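You operate a simulated robot arm through the tools that you are given. There is no shell and no other tool.

You run a simulated two-armed robot. Do the job below in one go: nothing can be reset, and whatever is moved stays where it is left.

## Task
Roll the trolley out, brake it and stand its purple sheet in the upright light box.
Fine: slide the yellow bar back before lifting and leave it back; the other two sheets stay in their slots. Where these are worked on the way, their far stop is far enough and under half their travel is too little: trolley brake.

The check looks at the end state, three seconds after you hand in, the way a careful person would. Anything else that was tipped, shoved, dropped, spilled or broken makes it a failure. Flat cloth is picked up by pressing the open fingertips on it (5 to 10 N) and closing them slowly along it; thin cloth reads only 2 to 8 mm in the jaws.

## Robot
Two 7-joint arms with fingered hands on one trunk that stands fixed in place. Base frame: the origin is at the foot of the trunk, x ahead of it, y to its left, z up. Units: mm, degrees, N and s.
The left shoulder is at [48, 163, 1034], the right one opposite. Each reaches about 1215 mm from its shoulder. Payload 4 kg a hand.
The TCP of each hand is the grasp point between the finger pads, 36 mm short of the fingertips. In the tool frame z runs along the fingers and y along their closing line. The gripper opens to 124 mm; its body begins 42 mm behind the TCP. The gripper is a hand of 4 fingers: y runs from the thumb to the fingers, the wrist lies at [-15, -99, -189] in the tool frame.
Orientation is that of the tool frame in the base frame, as a unit quaternion [x, y, z, w]. With the fingers straight down and the wrist toward the robot, the tool's x, y and z point along [0, 1, 0], [1, 0, 0] and [0, 0, -1] of the base frame.

## Interface
- The arms move only by the tool play_rows. It takes "left_deltas", "right_deltas" or both (then of equal length, played together; a hand with none holds still); each is a list of rows, each a list of 6 numbers: the shift along the tool's x, y, z in cm, then the turn, a rotation vector about the tool's x, y, z in degrees. In form: [[tx, ty, tz, ax, ay, az], ...]. A call has 1 to 20 rows; each row shifts and turns the commanded pose from where the row before left it, along the tool's axes as they then stand. Each row takes 0.2 s and may step no farther than 50 mm and 8.6 degrees from the row before; otherwise, the whole call is refused. A pose out of reach is approached as far as the arm can. The call stops where the force on the tool passes 90 N (or 10 N more than at its start, if that is more) or the arm is blocked; 0.2 s more then pass. In this call time passes only in rows, and 0.2 s behind the last. It gives the time, the measured TCP pose, the force on the tool (base axes), the opening and the grip force at its end, in the units of the frame above (readings bear some noise), with the torque about the TCP (base axes, N m) and any sound that the robot's microphone picked up.
- Cameras (640 x 400 px; columns grow to the right, rows downward): "scene" is now at [152.9, -44.7, 1273.3]; the picture's right is [-0.41, -0.91, 0.08], its down [-0.46, 0.13, -0.88] and it looks along [0.79, -0.39, -0.48] (base axes); focal length 214 px, centre (320, 200). "left" rides on the left gripper at [-75, -86, -123] in its tool frame; the picture's right is [-0.70, -0.34, 0.63], its down [0.64, -0.68, 0.35] and it looks along [0.32, 0.65, 0.69] (tool axes); focal length 275 px, centre (320, 200). "right" rides on the right gripper at [75, -86, -123] in its tool frame; the picture's right is [-0.70, 0.34, -0.63], its down [-0.64, -0.68, 0.35] and it looks along [-0.32, 0.65, 0.69] (tool axes); focal length 275 px, centre (320, 200). There is no depth. A picture from a camera that has moved, and an enlarged one, comes with that camera's place and axes in the base frame and with its lens. The place of the scene camera against the robot may be out by one fixed shift of up to 12 mm in any direction.
- grab_frame(camera): a new picture of that camera. No time passes.
- lift_body(by): moves the trunk up (or, below 0, down) by that many mm; the arms and the scene camera ride with it, the base frame stays. It gives what a move gives, with no picture.
- finger_targets(index, middle, ring, thumb_bend, thumb_turn, hand): sets how far each is bent, from 0 (flat) to 1 (curled in); at 0.3 the hand is open as for a grip, at 0.7 the pads meet at the TCP. One left out holds its place. A second passes; each finger stops where it meets its share of the squeeze, and holds until it gets a number again. It is the only way to open and close the hand. It gives what a move gives, with no picture; readings hold the bend of each and the force on the fingers (four entries, about 0 where the hand has none), thumb and palm. thumb_turn goes from beside the hand (0) to across from the fingers (1), as for a grip.
- pan_tilt(pan, tilt): turns the head with the scene camera to pan (to the left, within 86 degrees either way) and tilt (down, from -29 to 69), counted from straight ahead of the robot (the tilt from the chest, where the trunk bows). It gives what a move gives.
- zoom(camera, box): a new picture of the part [left, top, right, bottom] of that camera's present view, enlarged. No time passes.
- hand_in(): hands the job in; it is judged then, once.

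Places have to be worked out from the pictures, the camera data and where the tool is seen. Open the grippers and draw the arms clear of the work before you hand the job in, unless the task says otherwise.

The tools are called as name(argument=value, ...) on one line, values as JSON. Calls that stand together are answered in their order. play_rows: Moves the arms, as the interface text tells. Its arguments: {"type":"object","properties":{"left_deltas":{"type":"array"},"right_deltas":{"type":"array"}},"required":[]} The other tools are called the same way: lift_body (by) moves the trunk up or down; finger_targets (index, middle, ring, thumb_bend, thumb_turn, hand) moves the fingers one by one; pan_tilt (pan, tilt) turns the head that bears the scene camera; grab_frame (camera) takes a picture; zoom (camera, box) takes an enlarged picture of a part of a camera's view; hand_in () hands the job in.

At the start:

```text
time: 0.0
left_ee_pos: [712.0, 9.0, 1417.0]
left_tcp_rot: [0.707, 0.707, 0.0, 0.0]
left_force: [-0.3, 0.6, 0.3]
left_wrist_torque: [-0.01, -0.02, 0.0]
left_gripper_width: 123.7
left_finger_force: 0.1
left_shape: jaw
left_bend: [0.3, 0.3, 0.3, 0.3, 0.98]
left_finger forces: [0.0, 0.0, 0.0, 0.0, 0.1, 0.0]
right_ee_pos: [429.3, -464.7, 1392.8]
right_tcp_rot: [0.707, 0.707, -0.001, 0.0]
right_force: [0.2, -0.7, 0.3]
right_wrist_torque: [-0.03, 0.02, 0.0]
right_gripper_width: 123.7
right_finger_force: 0.1
right_shape: jaw
right_bend: [0.3, 0.3, 0.3, 0.3, 0.98]
right_finger forces: [0.1, 0.1, 0.0, 0.1, 0.0, 0.1]
trunk travel left (down, up): [-200.0, 278.0]
head pan, tilt (commanded): [-24.5, 18.9]
```

scene: 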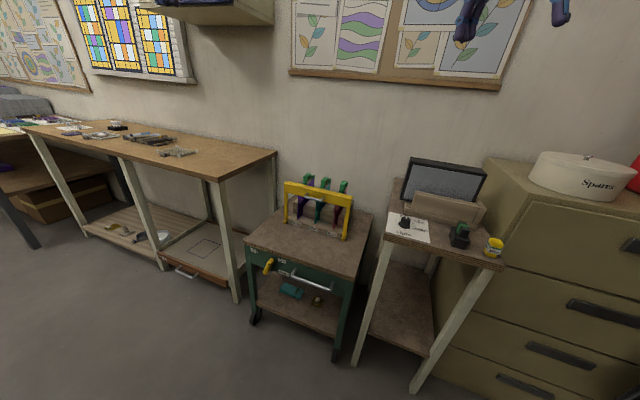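
right: 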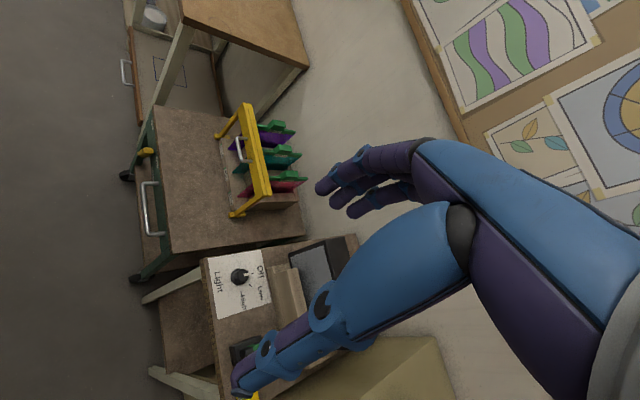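
left: 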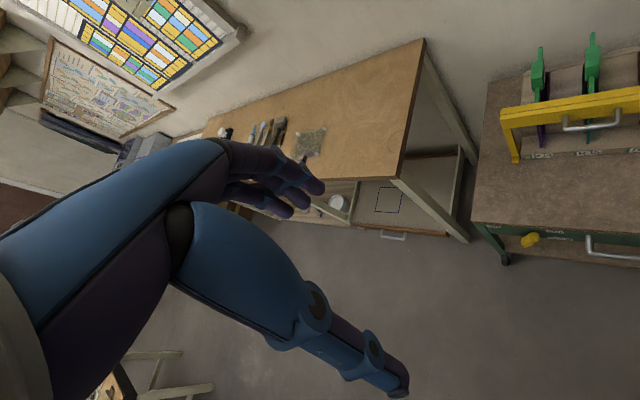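

The scene shows a trolley between two benches with a yellow bar over three sheets, a yellow brake lever and a handle on its front, and the light box on the small table to the right. I take closer views first.

zoom(camera="scene", box=[230, 160, 390, 260])

zoom(camera="scene", box=[230, 240, 390, 340])

zoom(camera="scene", box=[370, 150, 530, 250])

zoom(camera="right", box=[110, 70, 350, 220])

zoom(camera="right", box=[110, 190, 350, 340])

zoom(camera="left", box=[440, 20, 640, 145])

```text
4.00 times, centred on (310, 210) of scene
camera zoom: at [152.9, -44.7, 1273.3], right [-0.41, -0.91, 0.08], down [-0.46, 0.13, -0.88], along [0.79, -0.39, -0.48], focal length 858 px, centre (360, 160)
```

zoom: 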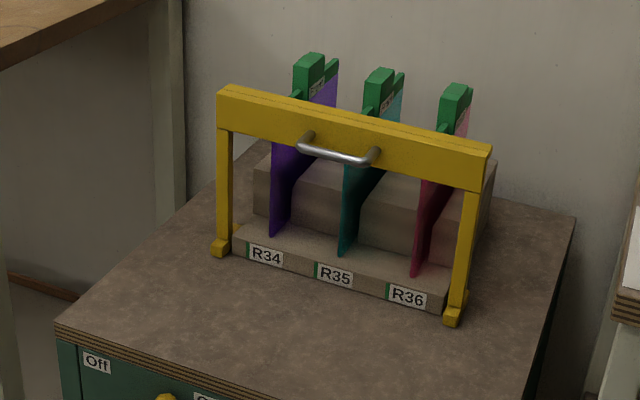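

```text
4.00 times, centred on (310, 290) of scene
camera zoom: at [152.9, -44.7, 1273.3], right [-0.41, -0.91, 0.08], down [-0.46, 0.13, -0.88], along [0.79, -0.39, -0.48], focal length 858 px, centre (360, -160)
```

zoom: 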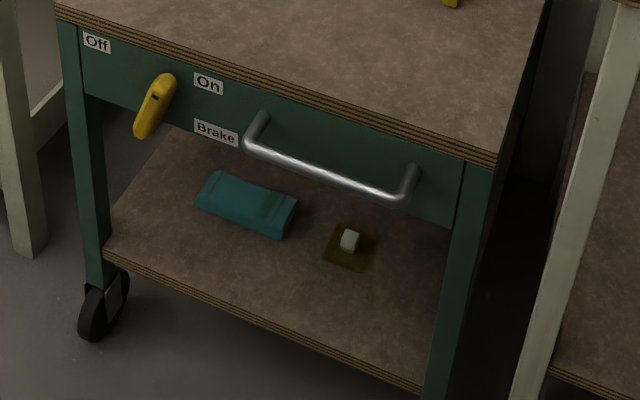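

```text
4.00 times, centred on (450, 200) of scene
camera zoom: at [152.9, -44.7, 1273.3], right [-0.41, -0.91, 0.08], down [-0.46, 0.13, -0.88], along [0.79, -0.39, -0.48], focal length 858 px, centre (-200, 200)
```

zoom: 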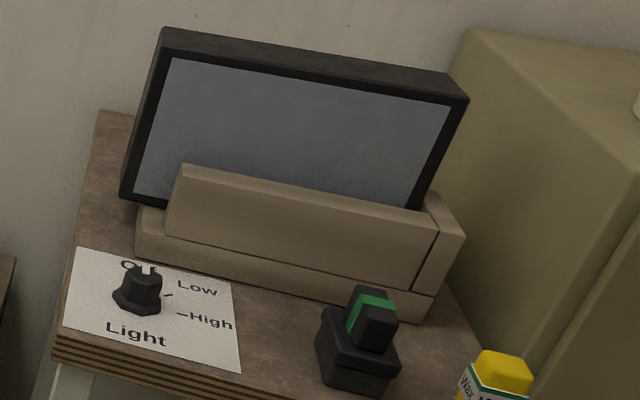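

```text
2.67 times, centred on (230, 145) of right
camera zoom: at [342.6, -389.1, 1515.1], right [0.34, -0.7, 0.63], down [-0.68, -0.64, -0.35], along [0.65, -0.32, -0.69], focal length 734 px, centre (560, 347)
```

zoom: 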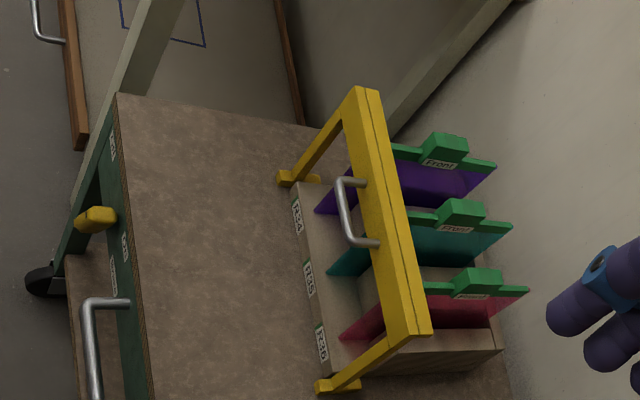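

```text
2.67 times, centred on (230, 265) of right
camera zoom: at [342.6, -389.1, 1515.1], right [0.34, -0.7, 0.63], down [-0.68, -0.64, -0.35], along [0.65, -0.32, -0.69], focal length 734 px, centre (560, 27)
```

zoom: 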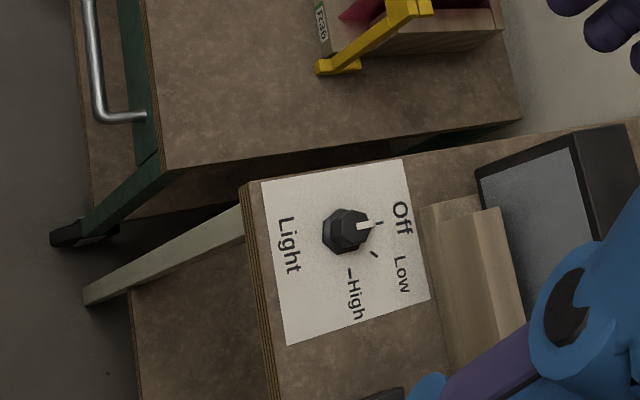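

```text
3.20 times, centred on (540, 82) of left
camera zoom: at [626.4, -65.4, 1541.1], right [-0.34, -0.7, -0.63], down [-0.68, 0.64, -0.35], along [0.65, 0.32, -0.69], focal length 881 px, centre (-384, 576)
```

zoom: 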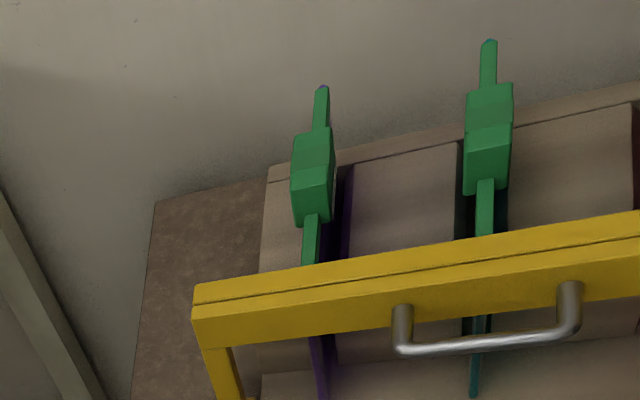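

The trolley seems turned about 45° to me: its front faces (-0.7, +0.7), the bar sits around z 845 and the purple grip near (1102, -427, 831). I zoom further to read the brake, the handle, the bar feet and the light box slot.

zoom(camera="scene", box=[240, 245, 304, 285])

zoom(camera="scene", box=[280, 165, 360, 215])

zoom(camera="scene", box=[280, 200, 360, 250])

zoom(camera="right", box=[210, 95, 314, 160])

zoom(camera="right", box=[210, 155, 314, 220])

zoom(camera="scene", box=[395, 150, 491, 210])

```text
10.00 times, centred on (272, 265) of scene
camera zoom: at [152.9, -44.7, 1273.3], right [-0.41, -0.91, 0.08], down [-0.46, 0.13, -0.88], along [0.79, -0.39, -0.48], focal length 2145 px, centre (800, -450)
```

zoom: 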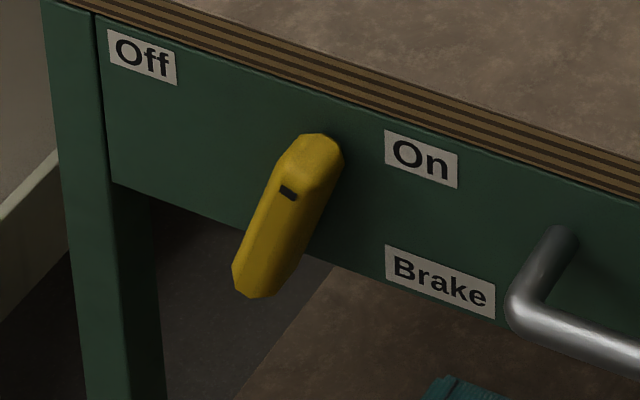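

```text
8.00 times, centred on (320, 190) of scene
camera zoom: at [152.9, -44.7, 1273.3], right [-0.41, -0.91, 0.08], down [-0.46, 0.13, -0.88], along [0.79, -0.39, -0.48], focal length 1716 px, centre (320, 280)
```

zoom: 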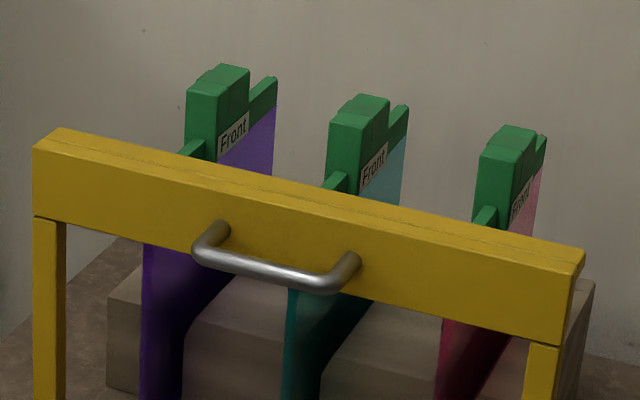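

```text
8.00 times, centred on (320, 225) of scene
camera zoom: at [152.9, -44.7, 1273.3], right [-0.41, -0.91, 0.08], down [-0.46, 0.13, -0.88], along [0.79, -0.39, -0.48], focal length 1716 px, centre (320, 0)
```

zoom: 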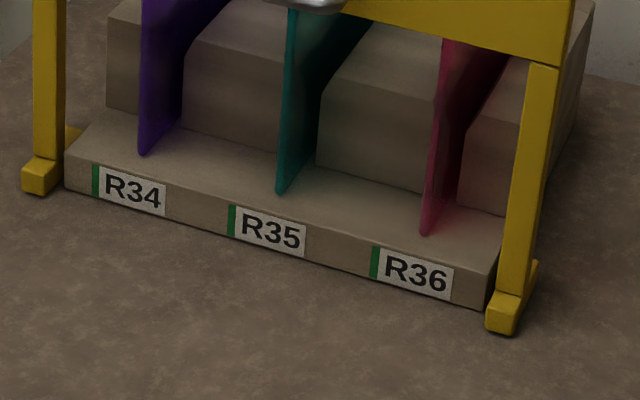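

```text
6.15 times, centred on (262, 128) of right
camera zoom: at [342.6, -389.1, 1515.1], right [0.34, -0.7, 0.63], down [-0.68, -0.64, -0.35], along [0.65, -0.32, -0.69], focal length 1694 px, centre (677, 646)
```

zoom: 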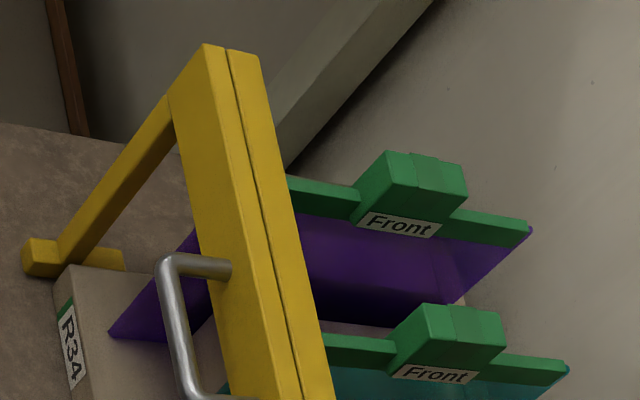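

```text
6.15 times, centred on (262, 188) of right
camera zoom: at [342.6, -389.1, 1515.1], right [0.34, -0.7, 0.63], down [-0.68, -0.64, -0.35], along [0.65, -0.32, -0.69], focal length 1694 px, centre (677, 277)
```

zoom: 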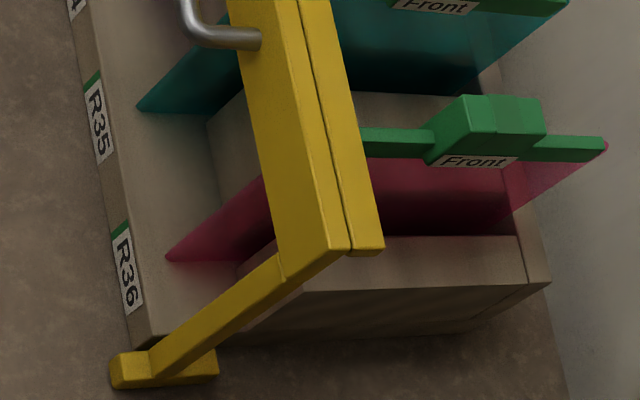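

```text
6.67 times, centred on (443, 180) of scene
camera zoom: at [152.9, -44.7, 1273.3], right [-0.41, -0.91, 0.08], down [-0.46, 0.13, -0.88], along [0.79, -0.39, -0.48], focal length 1430 px, centre (-500, 333)
```

zoom: 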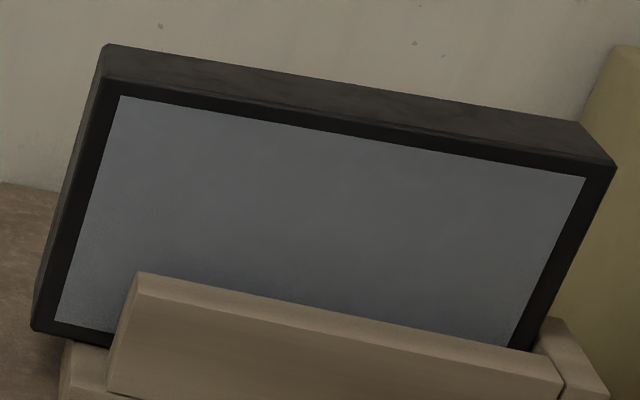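

The bar has a lip over the sheets' front ends and a pull handle facing the front; the lever hangs at "Off". I bring the right hand nearer and turn it 45° to line up with the trolley, to get a closer view.

play_rows(right_deltas=[[2.15, 1.91, 3.43, 0, 0, 0], [2.15, 1.91, 3.43, 0, 0, 0], [2.15, 1.91, 3.43, 0, 0, 0], [2.15, 1.91, 3.43, 0, 0, 0], [2.15, 1.91, 3.43, 0, 0, 0], [2.15, 1.91, 3.43, 0, 0, 0], [2.15, 1.91, 3.43, 0, 0, 0], [2.15, 1.91, 3.43, 0, 0, 0], [2.15, 1.91, 3.43, 0, 0, 0], [2.15, 1.91, 3.43, 0, 0, 0], [0, 0, 0, 0, 0, 7.5], [0, 0, 0, 0, 0, 7.5], [0, 0, 0, 0, 0, 7.5], [0, 0, 0, 0, 0, 7.5], [0, 0, 0, 0, 0, 7.5], [0, 0, 0, 0, 0, 7.5]])

grab_frame(camera="right")

grab_frame(camera="scene")

```text
time: 3.4
left_ee_pos: [712.5, 9.9, 1416.7]
left_tcp_rot: [0.707, 0.707, -0.001, -0.001]
left_force: [0.2, 0.5, 0.2]
left_wrist_torque: [0.0, 0.0, 0.02]
left_gripper_width: 123.7
left_finger_force: 0.0
left_shape: jaw
left_bend: [0.3, 0.3, 0.3, 0.3, 0.98]
left_finger forces: [0.0, 0.1, 0.0, 0.0, 0.1, 0.0]
right_ee_pos: [620.7, -250.3, 1049.1]
right_tcp_rot: [0.924, 0.382, 0.0, 0.0]
right_force: [0.5, -0.3, 0.2]
right_wrist_torque: [0.02, 0.01, 0.0]
right_gripper_width: 123.6
right_finger_force: 0.1
right_shape: jaw
right_bend: [0.3, 0.3, 0.3, 0.3, 0.98]
right_finger forces: [0.0, 0.0, 0.0, 0.0, 0.0, 0.0]
trunk travel left (down, up): [-200.0, 278.0]
head pan, tilt (commanded): [-24.5, 18.9]
```

```text
taken
camera right: at [612.5, -135.4, 1171.5], right [-0.26, -0.73, 0.63], down [-0.94, 0.03, -0.35], along [0.23, -0.68, -0.69], focal length 275 px, centre (320, 200)
```

right: 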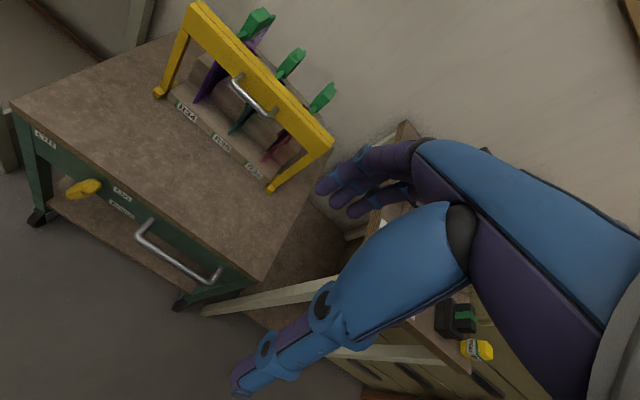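

```text
taken
camera scene: at [153.4, -44.6, 1273.2], right [-0.41, -0.91, 0.08], down [-0.46, 0.13, -0.88], along [0.79, -0.39, -0.48], focal length 214 px, centre (320, 200)
```

scene: 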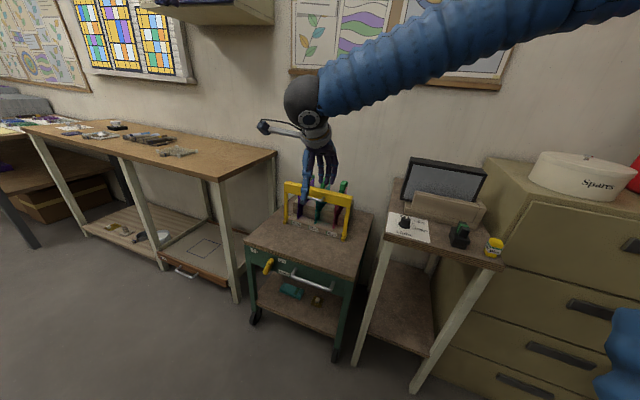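

The right hand camera now looks down the trolley. I zoom on the bar, the lever and the handle from here.

zoom(camera="right", box=[140, 0, 340, 125])

zoom(camera="right", box=[0, 80, 200, 205])

zoom(camera="right", box=[90, 180, 290, 305])

zoom(camera="right", box=[150, 0, 246, 60])

```text
3.20 times, centred on (240, 62) of right
camera zoom: at [612.5, -135.4, 1171.5], right [-0.26, -0.73, 0.63], down [-0.94, 0.03, -0.35], along [0.23, -0.68, -0.69], focal length 881 px, centre (576, 640)
```

zoom: 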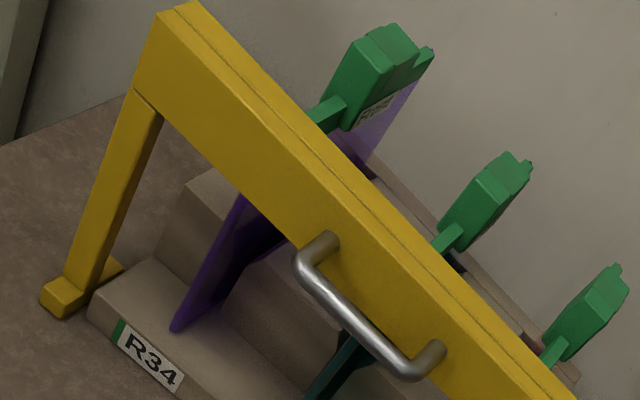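

```text
3.20 times, centred on (100, 142) of right
camera zoom: at [612.5, -135.4, 1171.5], right [-0.26, -0.73, 0.63], down [-0.94, 0.03, -0.35], along [0.23, -0.68, -0.69], focal length 881 px, centre (1024, 384)
```

zoom: 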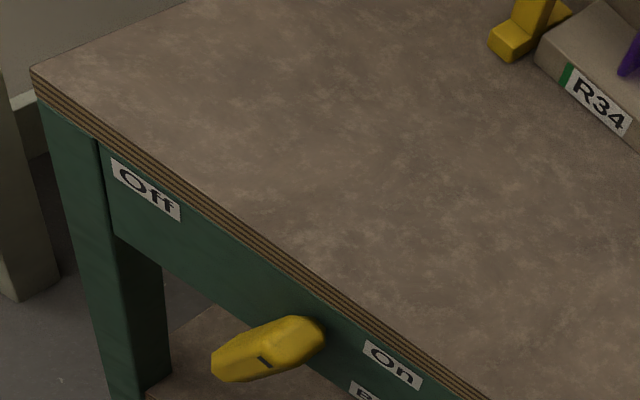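

```text
3.20 times, centred on (190, 242) of right
camera zoom: at [612.5, -135.4, 1171.5], right [-0.26, -0.73, 0.63], down [-0.94, 0.03, -0.35], along [0.23, -0.68, -0.69], focal length 881 px, centre (736, 64)
```

zoom: 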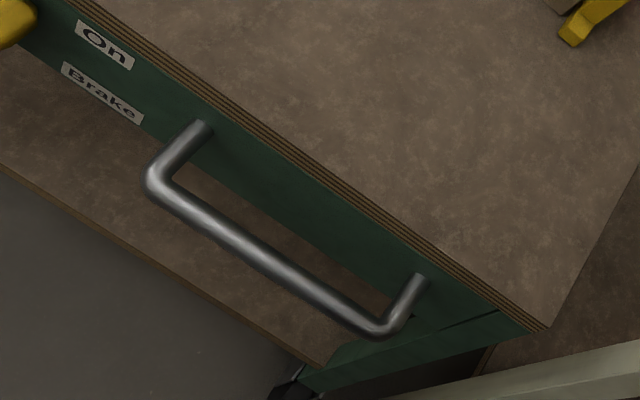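

```text
6.67 times, centred on (198, 30) of right
camera zoom: at [612.5, -135.4, 1171.5], right [-0.26, -0.73, 0.63], down [-0.94, 0.03, -0.35], along [0.23, -0.68, -0.69], focal length 1835 px, centre (1133, 1333)
```

zoom: 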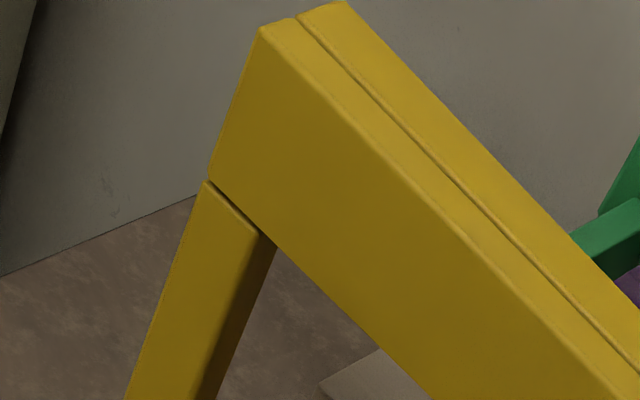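

The trolley is turned 45°, with its top near z 615 and its front-left corner near (984, -81). Before touching it I lower the right hand in front of the trolley to look at the lever and handle from closer.

play_rows(right_deltas=[[0.89, -0.47, 3.91, 0, 0, 0], [0.89, -0.47, 3.91, 0, 0, 0], [0.89, -0.47, 3.91, 0, 0, 0], [0.89, -0.47, 3.91, 0, 0, 0], [0.89, -0.47, 3.91, 0, 0, 0], [0.89, -0.47, 3.91, 0, 0, 0], [0.89, -0.47, 3.91, 0, 0, 0], [0.89, -0.47, 3.91, 0, 0, 0]])

grab_frame(camera="right")

zoom(camera="right", box=[120, 50, 280, 150])

zoom(camera="scene", box=[230, 230, 390, 330])

```text
time: 5.2
left_ee_pos: [714.9, 8.6, 1415.7]
left_tcp_rot: [0.708, 0.707, -0.001, 0.0]
left_force: [-0.6, -0.9, 0.5]
left_wrist_torque: [0.02, 0.01, 0.0]
left_gripper_width: 123.8
left_finger_force: 0.0
left_shape: jaw
left_bend: [0.3, 0.3, 0.3, 0.3, 0.98]
left_finger forces: [0.0, 0.1, 0.0, 0.0, 0.0, 0.0]
right_ee_pos: [648.4, -172.1, 736.4]
right_tcp_rot: [0.924, 0.383, 0.0, 0.0]
right_force: [0.5, -0.3, 0.3]
right_wrist_torque: [-0.03, 0.0, -0.03]
right_gripper_width: 123.5
right_finger_force: 0.1
right_shape: jaw
right_bend: [0.3, 0.3, 0.3, 0.3, 0.98]
right_finger forces: [0.1, 0.1, 0.0, 0.0, 0.1, 0.1]
trunk travel left (down, up): [-200.0, 278.0]
head pan, tilt (commanded): [-24.5, 18.9]
```

```text
taken
camera right: at [639.8, -58.9, 859.8], right [-0.25, -0.73, 0.63], down [-0.94, 0.03, -0.35], along [0.24, -0.68, -0.69], focal length 275 px, centre (320, 200)
```

right: 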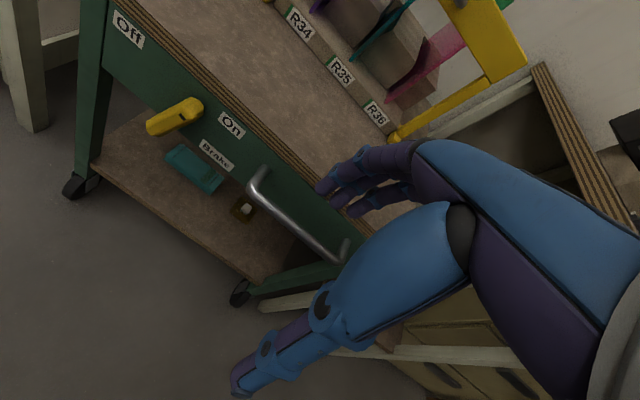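

```text
4.00 times, centred on (200, 100) of right
camera zoom: at [639.8, -58.9, 859.8], right [-0.25, -0.73, 0.63], down [-0.94, 0.03, -0.35], along [0.24, -0.68, -0.69], focal length 1101 px, centre (800, 600)
```

zoom: 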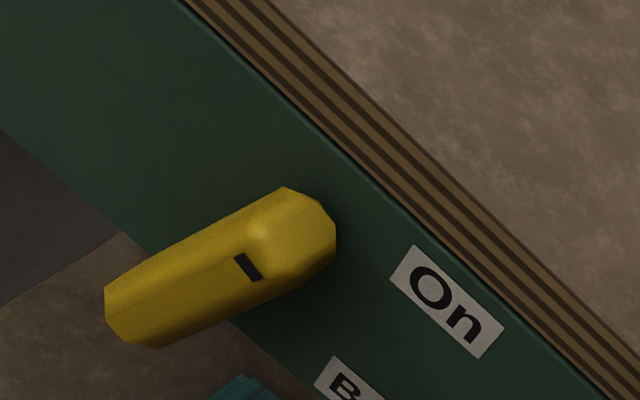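

```text
4.00 times, centred on (310, 280) of scene
camera zoom: at [154.3, -45.0, 1272.9], right [-0.41, -0.91, 0.08], down [-0.46, 0.13, -0.88], along [0.79, -0.39, -0.48], focal length 858 px, centre (360, -120)
```

zoom: 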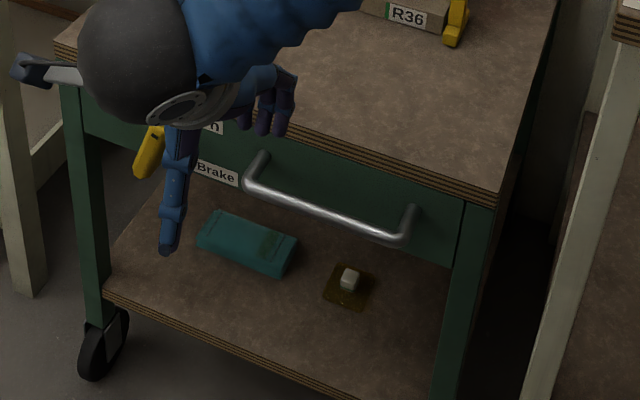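

Lever hub is about (868, -181, 565) and sticks out toward the front; handle bar runs from about (761, -243, 558) to (648, -357, 556). I'll tip the right hand so the fingers point at the trolley (closing vertically) for a straight-in grip on the handle.

play_rows(right_deltas=[[0, 0, 0, -8.2, 0, 0], [0, 0, 0, -8.2, 0, 0], [0, 0, 0, -8.2, 0, 0], [0, 0, 0, -8.2, 0, 0], [0, 0, 0, -8.2, 0, 0], [0, 0, 0, -8.2, 0, 0], [0, 0, 0, -8.2, 0, 0], [0, 0, 0, -8.2, 0, 0], [0, 0, 0, -8.2, 0, 0], [0, 0, 0, -8.2, 0, 0], [0, 0, 0, -8.0, 0, 0]])

grab_frame(camera="scene")

grab_frame(camera="right")

```text
time: 7.6
left_ee_pos: [711.7, 10.1, 1416.7]
left_tcp_rot: [0.707, 0.707, 0.001, 0.0]
left_force: [-0.3, -0.9, -0.3]
left_wrist_torque: [-0.01, 0.03, 0.02]
left_gripper_width: 124.0
left_finger_force: 0.0
left_shape: jaw
left_bend: [0.3, 0.3, 0.3, 0.3, 0.98]
left_finger forces: [0.1, 0.1, 0.1, 0.0, 0.0, 0.0]
right_ee_pos: [888.9, -451.5, 833.6]
right_tcp_rot: [0.656, 0.282, 0.269, 0.647]
right_force: [0.1, 0.2, 0.2]
right_wrist_torque: [0.02, -0.01, 0.02]
right_gripper_width: 123.8
right_finger_force: 0.0
right_shape: jaw
right_bend: [0.3, 0.3, 0.3, 0.3, 0.98]
right_finger forces: [0.1, 0.1, 0.0, 0.0, 0.0, 0.1]
right hand out of reach, approached as far as the arm can: row 2, 3, 4, 5, 6, 7, 8, 9, 10, 11
trunk travel left (down, up): [-200.0, 278.0]
head pan, tilt (commanded): [-24.5, 18.9]
```

```text
taken
camera scene: at [153.1, -44.8, 1273.3], right [-0.41, -0.91, 0.08], down [-0.46, 0.13, -0.88], along [0.79, -0.39, -0.48], focal length 214 px, centre (320, 200)
```

scene: 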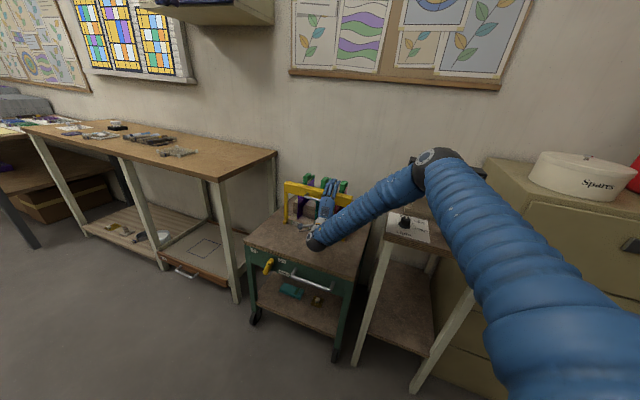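

```text
taken
camera right: at [851.0, -312.2, 748.4], right [-0.93, -0.06, 0.36], down [-0.22, -0.7, -0.68], along [0.29, -0.71, 0.64], focal length 275 px, centre (320, 200)
```

right: 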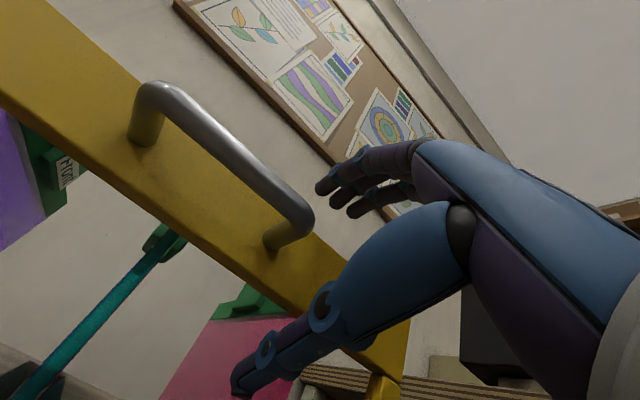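

The tipped pose was out of reach and the hand swung forward around the bar without touching it (forces are still near zero). I back it out the same way, beginning with a small step to check the direction.

play_rows(right_deltas=[[0, 0, 0, 8.0, 0, 0]])

grab_frame(camera="right")

```text
time: 8.0
left_ee_pos: [711.7, 7.8, 1418.0]
left_tcp_rot: [0.707, 0.707, 0.0, 0.0]
left_force: [0.5, 0.7, 0.6]
left_wrist_torque: [-0.02, -0.04, 0.04]
left_gripper_width: 123.5
left_finger_force: 0.0
left_shape: jaw
left_bend: [0.3, 0.3, 0.3, 0.3, 0.98]
left_finger forces: [0.0, 0.0, 0.1, 0.2, 0.0, 0.0]
right_ee_pos: [888.9, -451.2, 833.6]
right_tcp_rot: [0.698, 0.289, 0.251, 0.606]
right_force: [0.3, 1.0, -0.1]
right_wrist_torque: [0.01, -0.01, 0.01]
right_gripper_width: 123.7
right_finger_force: 0.1
right_shape: jaw
right_bend: [0.3, 0.3, 0.3, 0.3, 0.98]
right_finger forces: [0.0, 0.1, 0.1, 0.0, 0.0, 0.1]
trunk travel left (down, up): [-200.0, 278.0]
head pan, tilt (commanded): [-24.5, 18.9]
```

```text
taken
camera right: at [846.8, -303.8, 765.6], right [-0.9, -0.08, 0.42], down [-0.28, -0.63, -0.72], along [0.33, -0.77, 0.55], focal length 275 px, centre (320, 200)
```

right: 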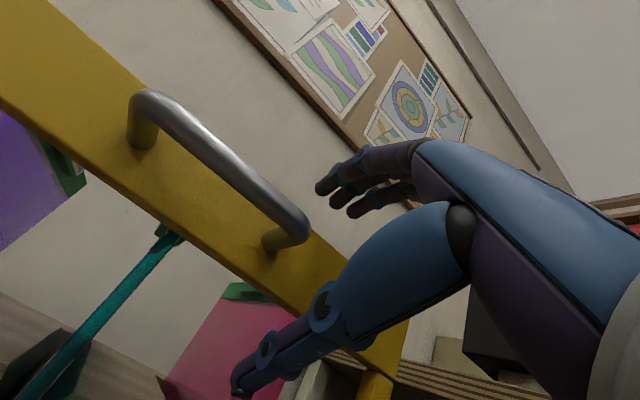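

The hand turned in place, so the commanded pose follows the real one. Bar and handle lie between thumb and fingers without contact, so I draw straight back along the fingers.

play_rows(right_deltas=[[0, 0, -2, 0, 0, 0], [0, 0, -2, 0, 0, 0]])

```text
time: 8.6
left_ee_pos: [711.7, 9.7, 1417.9]
left_tcp_rot: [0.707, 0.708, 0.0, 0.001]
left_force: [-0.1, -0.6, -0.1]
left_wrist_torque: [0.01, 0.0, -0.05]
left_gripper_width: 123.6
left_finger_force: 0.2
left_shape: jaw
left_bend: [0.3, 0.3, 0.3, 0.3, 0.98]
left_finger forces: [0.0, 0.0, 0.0, 0.1, 0.0, 0.0]
right_ee_pos: [862.5, -424.7, 838.0]
right_tcp_rot: [0.697, 0.29, 0.251, 0.606]
right_force: [-0.1, 0.5, -0.1]
right_wrist_torque: [0.04, 0.01, -0.01]
right_gripper_width: 123.7
right_finger_force: 0.1
right_shape: jaw
right_bend: [0.3, 0.3, 0.3, 0.3, 0.98]
right_finger forces: [0.0, 0.0, 0.1, 0.0, 0.0, 0.0]
trunk travel left (down, up): [-200.0, 278.0]
head pan, tilt (commanded): [-24.5, 18.9]
```

It retreats cleanly, so I continue back another 14 cm.

play_rows(right_deltas=[[0, 0, -3.5, 0, 0, 0], [0, 0, -3.5, 0, 0, 0], [0, 0, -3.5, 0, 0, 0], [0, 0, -3.5, 0, 0, 0]])

grab_frame(camera="scene")

grab_frame(camera="right")

```text
time: 9.6
left_ee_pos: [712.1, 9.6, 1418.0]
left_tcp_rot: [0.707, 0.707, 0.0, 0.0]
left_force: [-0.2, 0.2, 0.2]
left_wrist_torque: [-0.01, 0.0, -0.02]
left_gripper_width: 123.8
left_finger_force: 0.1
left_shape: jaw
left_bend: [0.3, 0.3, 0.3, 0.3, 0.98]
left_finger forces: [0.1, 0.1, 0.1, 0.0, 0.1, 0.0]
right_ee_pos: [831.2, -391.7, 910.8]
right_tcp_rot: [0.697, 0.296, 0.251, 0.603]
right_force: [-0.2, -0.4, 0.5]
right_wrist_torque: [0.0, 0.01, -0.02]
right_gripper_width: 123.9
right_finger_force: 0.0
right_shape: jaw
right_bend: [0.3, 0.3, 0.3, 0.3, 0.98]
right_finger forces: [0.1, 0.0, 0.0, 0.0, 0.0, 0.1]
right hand out of reach, approached as far as the arm can: row 1, 2, 3, 4
trunk travel left (down, up): [-200.0, 278.0]
head pan, tilt (commanded): [-24.5, 18.9]
```

```text
taken
camera scene: at [152.5, -44.8, 1273.5], right [-0.41, -0.91, 0.08], down [-0.46, 0.13, -0.88], along [0.79, -0.39, -0.48], focal length 214 px, centre (320, 200)
```

scene: 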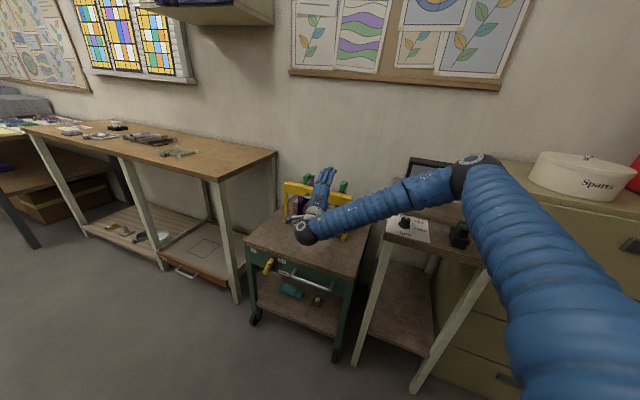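

```text
taken
camera right: at [788.0, -244.4, 842.8], right [-0.9, -0.09, 0.43], down [-0.28, -0.63, -0.72], along [0.34, -0.77, 0.54], focal length 275 px, centre (320, 200)
```

right: 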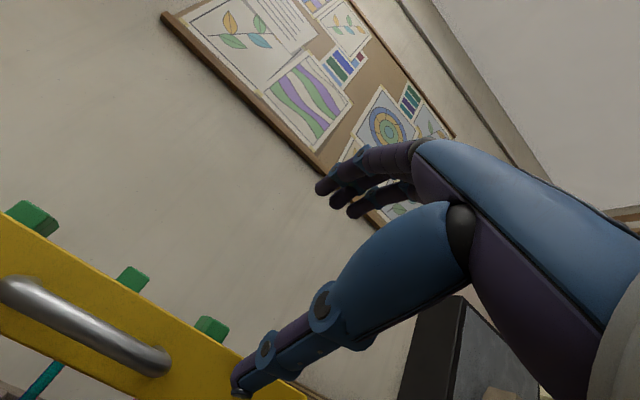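

Still free of everything, now at (831, -392, 911). I rotate the hand back to fingers-down here, which this arm handles well.

play_rows(right_deltas=[[0, 1.0, -1.0, 8.2, 0, 0], [0, 1.0, -1.0, 8.2, 0, 0], [0, 1.0, -1.0, 8.2, 0, 0], [0, 0, 0, 8.2, 0, 0], [0, 0, 0, 8.2, 0, 0], [0, 0, 0, 8.2, 0, 0], [0, 0, 0, 8.2, 0, 0], [0, 0, -1, 8.2, 0, 0], [0, 0, -2, 8.2, 0, 0], [0, 0, -2, 8.2, 0, 0]])

grab_frame(camera="right")

```text
time: 11.8
left_ee_pos: [712.4, 10.8, 1416.9]
left_tcp_rot: [0.707, 0.707, 0.0, 0.0]
left_force: [0.5, 0.0, -0.7]
left_wrist_torque: [0.01, -0.05, 0.0]
left_gripper_width: 123.9
left_finger_force: 0.0
left_shape: jaw
left_bend: [0.3, 0.3, 0.3, 0.3, 0.98]
left_finger forces: [0.0, 0.1, 0.0, 0.0, 0.0, 0.0]
right_ee_pos: [809.3, -368.4, 993.0]
right_tcp_rot: [0.924, 0.382, 0.0, -0.001]
right_force: [-1.0, 0.7, 0.3]
right_wrist_torque: [-0.02, 0.0, 0.0]
right_gripper_width: 123.9
right_finger_force: 0.0
right_shape: jaw
right_bend: [0.3, 0.3, 0.3, 0.3, 0.98]
right_finger forces: [0.0, 0.0, 0.1, 0.0, 0.0, 0.1]
trunk travel left (down, up): [-200.0, 278.0]
head pan, tilt (commanded): [-24.5, 18.9]
```

```text
taken
camera right: at [801.6, -253.9, 1115.3], right [-0.25, -0.73, 0.63], down [-0.94, 0.03, -0.34], along [0.24, -0.68, -0.69], focal length 275 px, centre (320, 200)
```

right: 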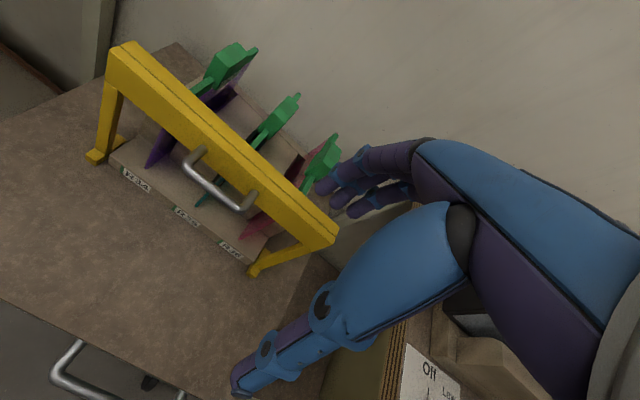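

Safe again and fingers down at (809, -368, 993). I zoom from this closer spot to measure bar, rack and grips.

zoom(camera="right", box=[80, 25, 240, 125])

zoom(camera="right", box=[200, 100, 360, 200])

zoom(camera="right", box=[170, 30, 266, 90])

```text
4.00 times, centred on (160, 75) of right
camera zoom: at [801.6, -253.9, 1115.3], right [-0.25, -0.73, 0.63], down [-0.94, 0.03, -0.34], along [0.24, -0.68, -0.69], focal length 1101 px, centre (960, 700)
```

zoom: 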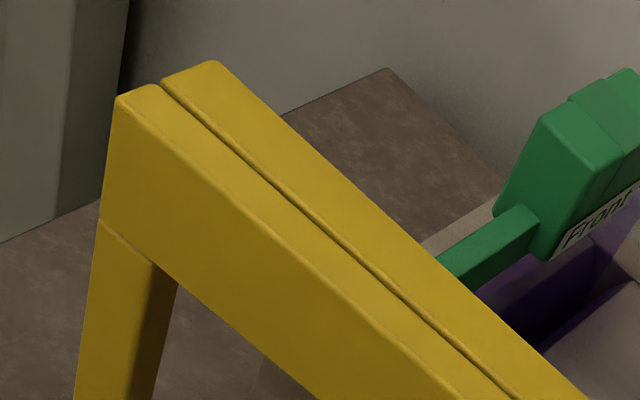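

```text
4.00 times, centred on (280, 150) of right
camera zoom: at [801.6, -253.9, 1115.3], right [-0.25, -0.73, 0.63], down [-0.94, 0.03, -0.34], along [0.24, -0.68, -0.69], focal length 1101 px, centre (480, 400)
```

zoom: 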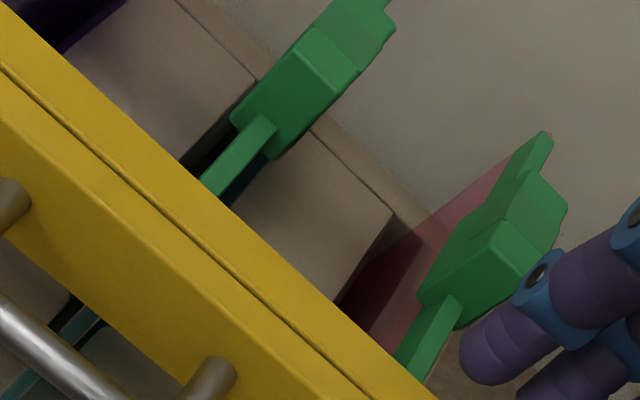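

```text
6.67 times, centred on (218, 60) of right
camera zoom: at [801.6, -253.9, 1115.3], right [-0.25, -0.73, 0.63], down [-0.94, 0.03, -0.34], along [0.24, -0.68, -0.69], focal length 1835 px, centre (1000, 1133)
```

zoom: 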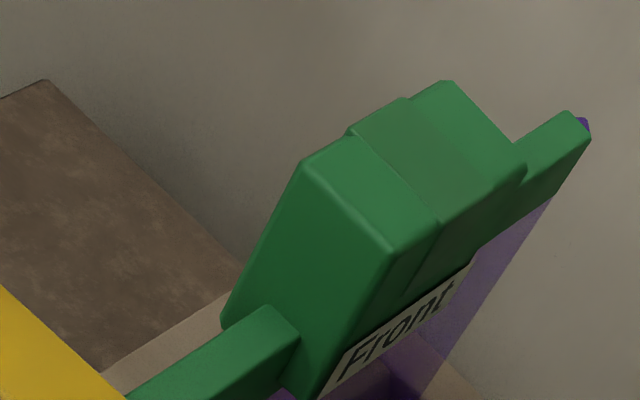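

The bar spans z 799–845 at 202–233 mm behind the trolley's front edge, with the green strips passing beneath it and the grips behind it, so it can only clear by being drawn toward the front handle side. Now I check how the fingers look when partly bent, for hooking the trolley handle from above.

finger_targets(hand="right", index=0.58, middle=0.58, ring=0.58, thumb_bend=0.3)

grab_frame(camera="right")

zoom(camera="scene", box=[240, 100, 400, 200])

grab_frame(camera="left")

```text
time: 12.8
left_ee_pos: [712.5, 8.2, 1416.8]
left_tcp_rot: [0.706, 0.708, 0.0, 0.0]
left_force: [0.6, 0.4, 0.5]
left_wrist_torque: [0.02, -0.01, -0.02]
left_gripper_width: 123.7
left_finger_force: 0.1
left_shape: jaw
left_bend: [0.3, 0.3, 0.3, 0.3, 0.98]
left_finger forces: [0.0, 0.0, 0.1, 0.0, 0.0, 0.0]
right_ee_pos: [810.3, -368.8, 992.6]
right_tcp_rot: [0.924, 0.382, 0.0, -0.001]
right_force: [0.1, 0.7, -0.6]
right_wrist_torque: [0.02, 0.04, -0.02]
right_gripper_width: 81.6
right_finger_force: 0.1
right_shape: fingers
right_bend: [0.57, 0.57, 0.57, 0.3, 0.98]
right_finger forces: [0.0, 0.1, 0.0, 0.1, 0.1, 0.1]
trunk travel left (down, up): [-200.0, 278.0]
head pan, tilt (commanded): [-24.5, 18.9]
```

```text
taken
camera right: at [802.1, -254.1, 1114.5], right [-0.25, -0.73, 0.63], down [-0.94, 0.03, -0.35], along [0.24, -0.68, -0.69], focal length 275 px, centre (320, 200)
```

right: 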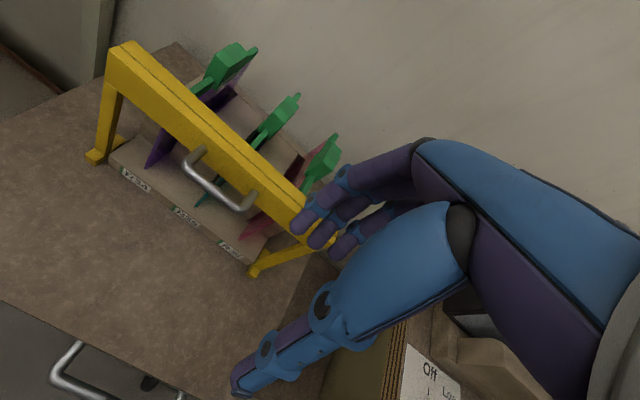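

```text
4.00 times, centred on (320, 150) of scene
camera zoom: at [153.0, -44.7, 1273.3], right [-0.41, -0.91, 0.08], down [-0.46, 0.13, -0.88], along [0.79, -0.39, -0.48], focal length 858 px, centre (320, 400)
```

zoom: 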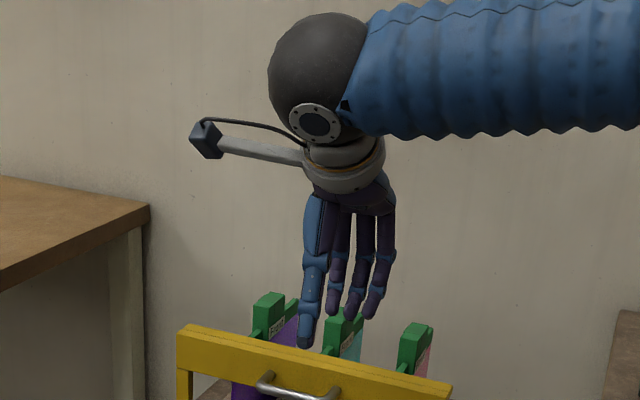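

```text
taken
camera left: at [626.6, -65.4, 1541.0], right [-0.34, -0.7, -0.63], down [-0.68, 0.64, -0.35], along [0.65, 0.32, -0.69], focal length 275 px, centre (320, 200)
```

left: 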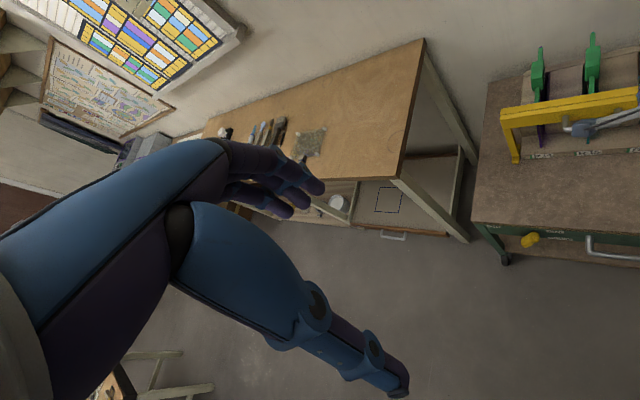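

The bent fingers reach about 20 mm behind the grasp point and look slim enough for the 36 mm handle gap. I move back off the tabletop and then down, hovering in front of and above the trolley handle.

play_rows(right_deltas=[[-0.64, -4.27, 0, 0, 0, 0], [-0.64, -4.27, 0, 0, 0, 0], [-0.64, -4.27, 0, 0, 0, 0], [-0.64, -4.27, 0, 0, 0, 0], [0, 0, 4.2, 0, 0, 0], [0, 0, 4.2, 0, 0, 0], [0, 0, 4.2, 0, 0, 0], [0, 0, 4.2, 0, 0, 0], [0, 0, 4.2, 0, 0, 0], [0, 0, 4.2, 0, 0, 0], [0, 0, 4.1, 0, 0, 0]])

grab_frame(camera="right")

zoom(camera="scene", box=[230, 220, 390, 320])

```text
time: 15.2
left_ee_pos: [714.5, 8.7, 1415.5]
left_tcp_rot: [0.706, 0.708, 0.0, 0.0]
left_force: [0.2, 1.0, 0.6]
left_wrist_torque: [0.01, 0.03, 0.04]
left_gripper_width: 123.7
left_finger_force: 0.3
left_shape: jaw
left_bend: [0.3, 0.3, 0.3, 0.3, 0.98]
left_finger forces: [0.1, 0.0, 0.1, 0.1, 0.0, 0.0]
right_ee_pos: [672.2, -264.2, 698.3]
right_tcp_rot: [0.924, 0.382, 0.0, 0.0]
right_force: [-0.6, 0.6, 0.0]
right_wrist_torque: [0.0, 0.01, -0.01]
right_gripper_width: 81.7
right_finger_force: 0.2
right_shape: fingers
right_bend: [0.57, 0.57, 0.57, 0.3, 0.98]
right_finger forces: [0.1, 0.0, 0.0, 0.0, 0.0, 0.0]
trunk travel left (down, up): [-200.0, 278.0]
head pan, tilt (commanded): [-24.5, 18.9]
```

```text
taken
camera right: at [664.3, -150.2, 820.1], right [-0.25, -0.73, 0.63], down [-0.94, 0.03, -0.34], along [0.24, -0.68, -0.69], focal length 275 px, centre (320, 200)
```

right: 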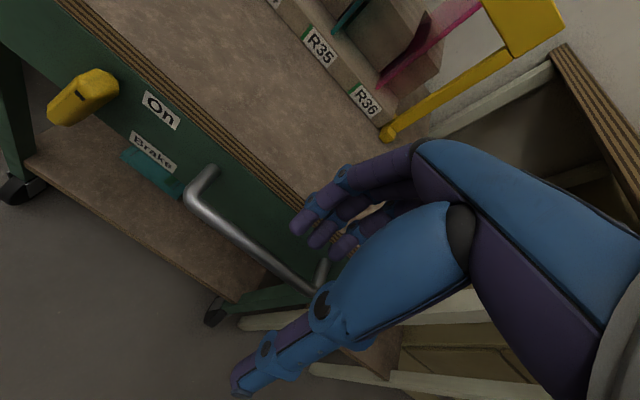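

```text
4.00 times, centred on (310, 270) of scene
camera zoom: at [154.1, -45.1, 1273.0], right [-0.41, -0.91, 0.08], down [-0.46, 0.13, -0.88], along [0.79, -0.39, -0.48], focal length 858 px, centre (360, -80)
```

zoom: 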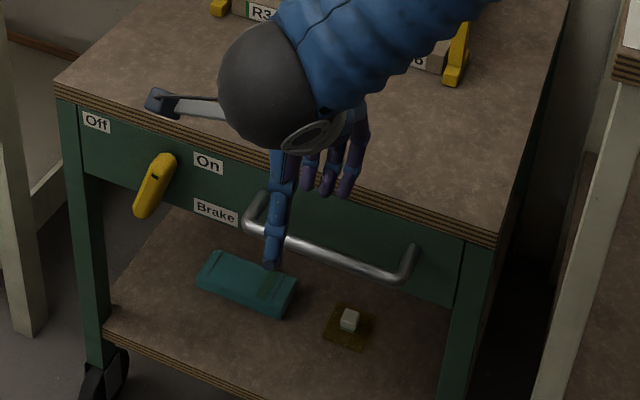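

Three views agree on the handle bar at z≈568, from (759, -240) to (647, -351). I line the fingers up just behind the bar and go down partway to check the clearance.

play_rows(right_deltas=[[0, 2.1, 0, 0, 0, 0], [0, 2.1, 0, 0, 0, 0], [0, 0, 2.5, 0, 0, 0], [0, 0, 2.5, 0, 0, 0]])

zoom(camera="right", box=[140, 120, 460, 320])

zoom(camera="scene", box=[270, 230, 350, 280])

```text
time: 16.2
left_ee_pos: [713.4, 9.1, 1415.9]
left_tcp_rot: [0.706, 0.708, -0.001, -0.001]
left_force: [0.2, 0.2, 0.0]
left_wrist_torque: [0.01, -0.01, 0.01]
left_gripper_width: 123.7
left_finger_force: 0.1
left_shape: jaw
left_bend: [0.3, 0.3, 0.3, 0.3, 0.98]
left_finger forces: [0.0, 0.1, 0.1, 0.0, 0.0, 0.1]
right_ee_pos: [698.6, -299.2, 649.7]
right_tcp_rot: [0.924, 0.382, -0.001, -0.001]
right_force: [-0.4, 0.3, 0.4]
right_wrist_torque: [0.02, 0.0, 0.02]
right_gripper_width: 81.4
right_finger_force: 0.1
right_shape: fingers
right_bend: [0.57, 0.57, 0.57, 0.3, 0.98]
right_finger forces: [0.0, 0.0, 0.0, 0.0, 0.0, 0.1]
trunk travel left (down, up): [-200.0, 278.0]
head pan, tilt (commanded): [-24.5, 18.9]
```

```text
2.00 times, centred on (300, 220) of right
camera zoom: at [690.9, -184.2, 771.7], right [-0.25, -0.73, 0.63], down [-0.94, 0.03, -0.35], along [0.24, -0.68, -0.69], focal length 551 px, centre (360, 160)
```

zoom: 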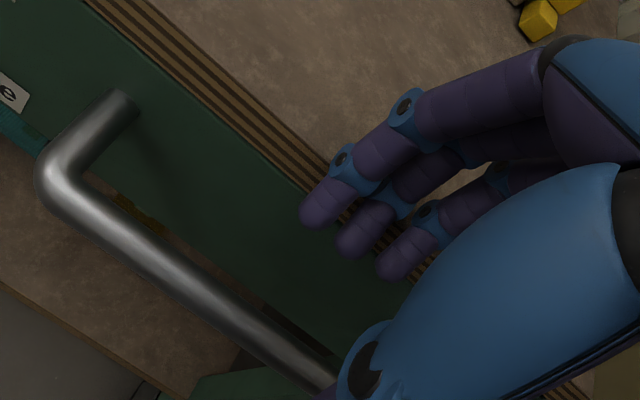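

```text
8.00 times, centred on (310, 255) of scene
camera zoom: at [153.4, -45.0, 1273.2], right [-0.41, -0.91, 0.08], down [-0.46, 0.13, -0.88], along [0.79, -0.39, -0.48], focal length 1716 px, centre (400, -240)
```

zoom: 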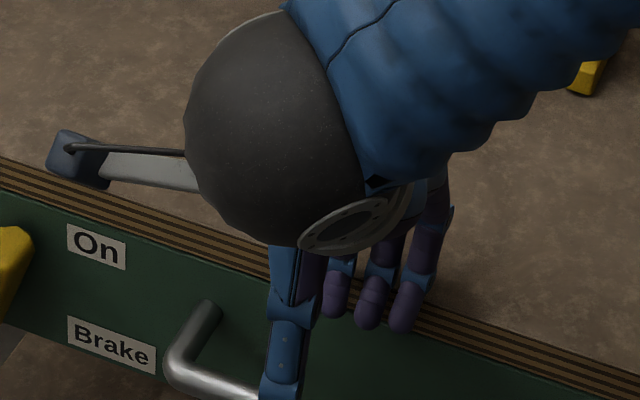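

The fingers hang in front of the plywood edge and will pass behind the bar as planned. I lower another 68 mm so they reach below the bar.

play_rows(right_deltas=[[0, -0.1, 1.7, 0, 0, 0], [0, -0.1, 1.7, 0, 0, 0], [0, 0, 1.7, 0, 0, 0], [0, 0, 1.7, 0, 0, 0]])

zoom(camera="right", box=[140, 120, 460, 320])

zoom(camera="scene", box=[270, 240, 350, 290])

```text
time: 16.8
left_ee_pos: [708.8, 10.3, 1420.4]
left_tcp_rot: [0.708, 0.707, 0.001, 0.001]
left_force: [0.5, 0.4, -0.2]
left_wrist_torque: [-0.01, 0.06, -0.01]
left_gripper_width: 123.7
left_finger_force: 0.0
left_shape: jaw
left_bend: [0.3, 0.3, 0.3, 0.3, 0.98]
left_finger forces: [0.0, 0.1, 0.1, 0.1, 0.1, 0.0]
right_ee_pos: [706.7, -296.0, 639.6]
right_tcp_rot: [0.924, 0.382, 0.011, 0.008]
right_force: [-20.3, -9.3, 73.0]
right_wrist_torque: [-3.12, -0.89, -0.93]
right_gripper_width: 76.9
right_finger_force: 37.8
right_shape: fingers
right_bend: [0.59, 0.81, 0.59, 0.3, 0.98]
right_finger forces: [5.9, 40.7, 28.4, 0.0, 0.0, 0.1]
trunk travel left (down, up): [-200.0, 278.0]
head pan, tilt (commanded): [-24.5, 18.9]
stopped in row 2 (right hand): the force on the tool passed its limit at 107 N (the readings are from after the stop); the commanded pose is now the measured one
```

```text
2.00 times, centred on (300, 220) of right
camera zoom: at [695.4, -181.2, 759.6], right [-0.27, -0.73, 0.63], down [-0.93, 0.03, -0.37], along [0.25, -0.69, -0.68], focal length 551 px, centre (360, 160)
```

zoom: 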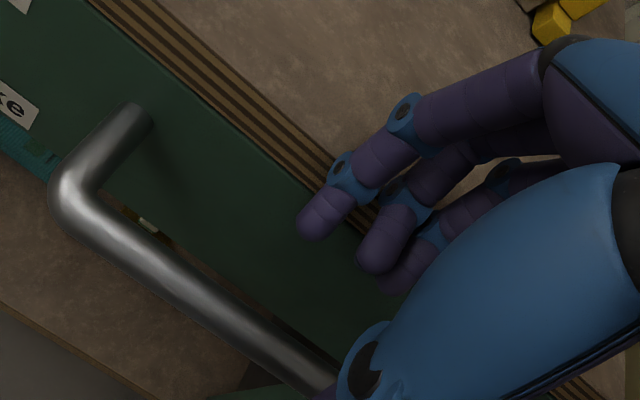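

```text
8.00 times, centred on (310, 265) of scene
camera zoom: at [148.8, -43.7, 1274.7], right [-0.41, -0.91, 0.08], down [-0.46, 0.13, -0.88], along [0.79, -0.39, -0.47], focal length 1716 px, centre (400, -320)
```

zoom: 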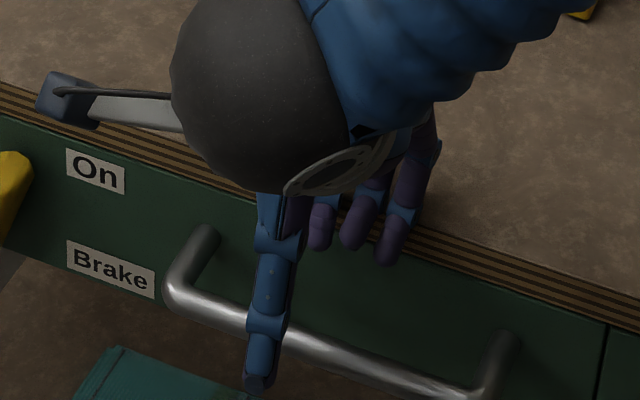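

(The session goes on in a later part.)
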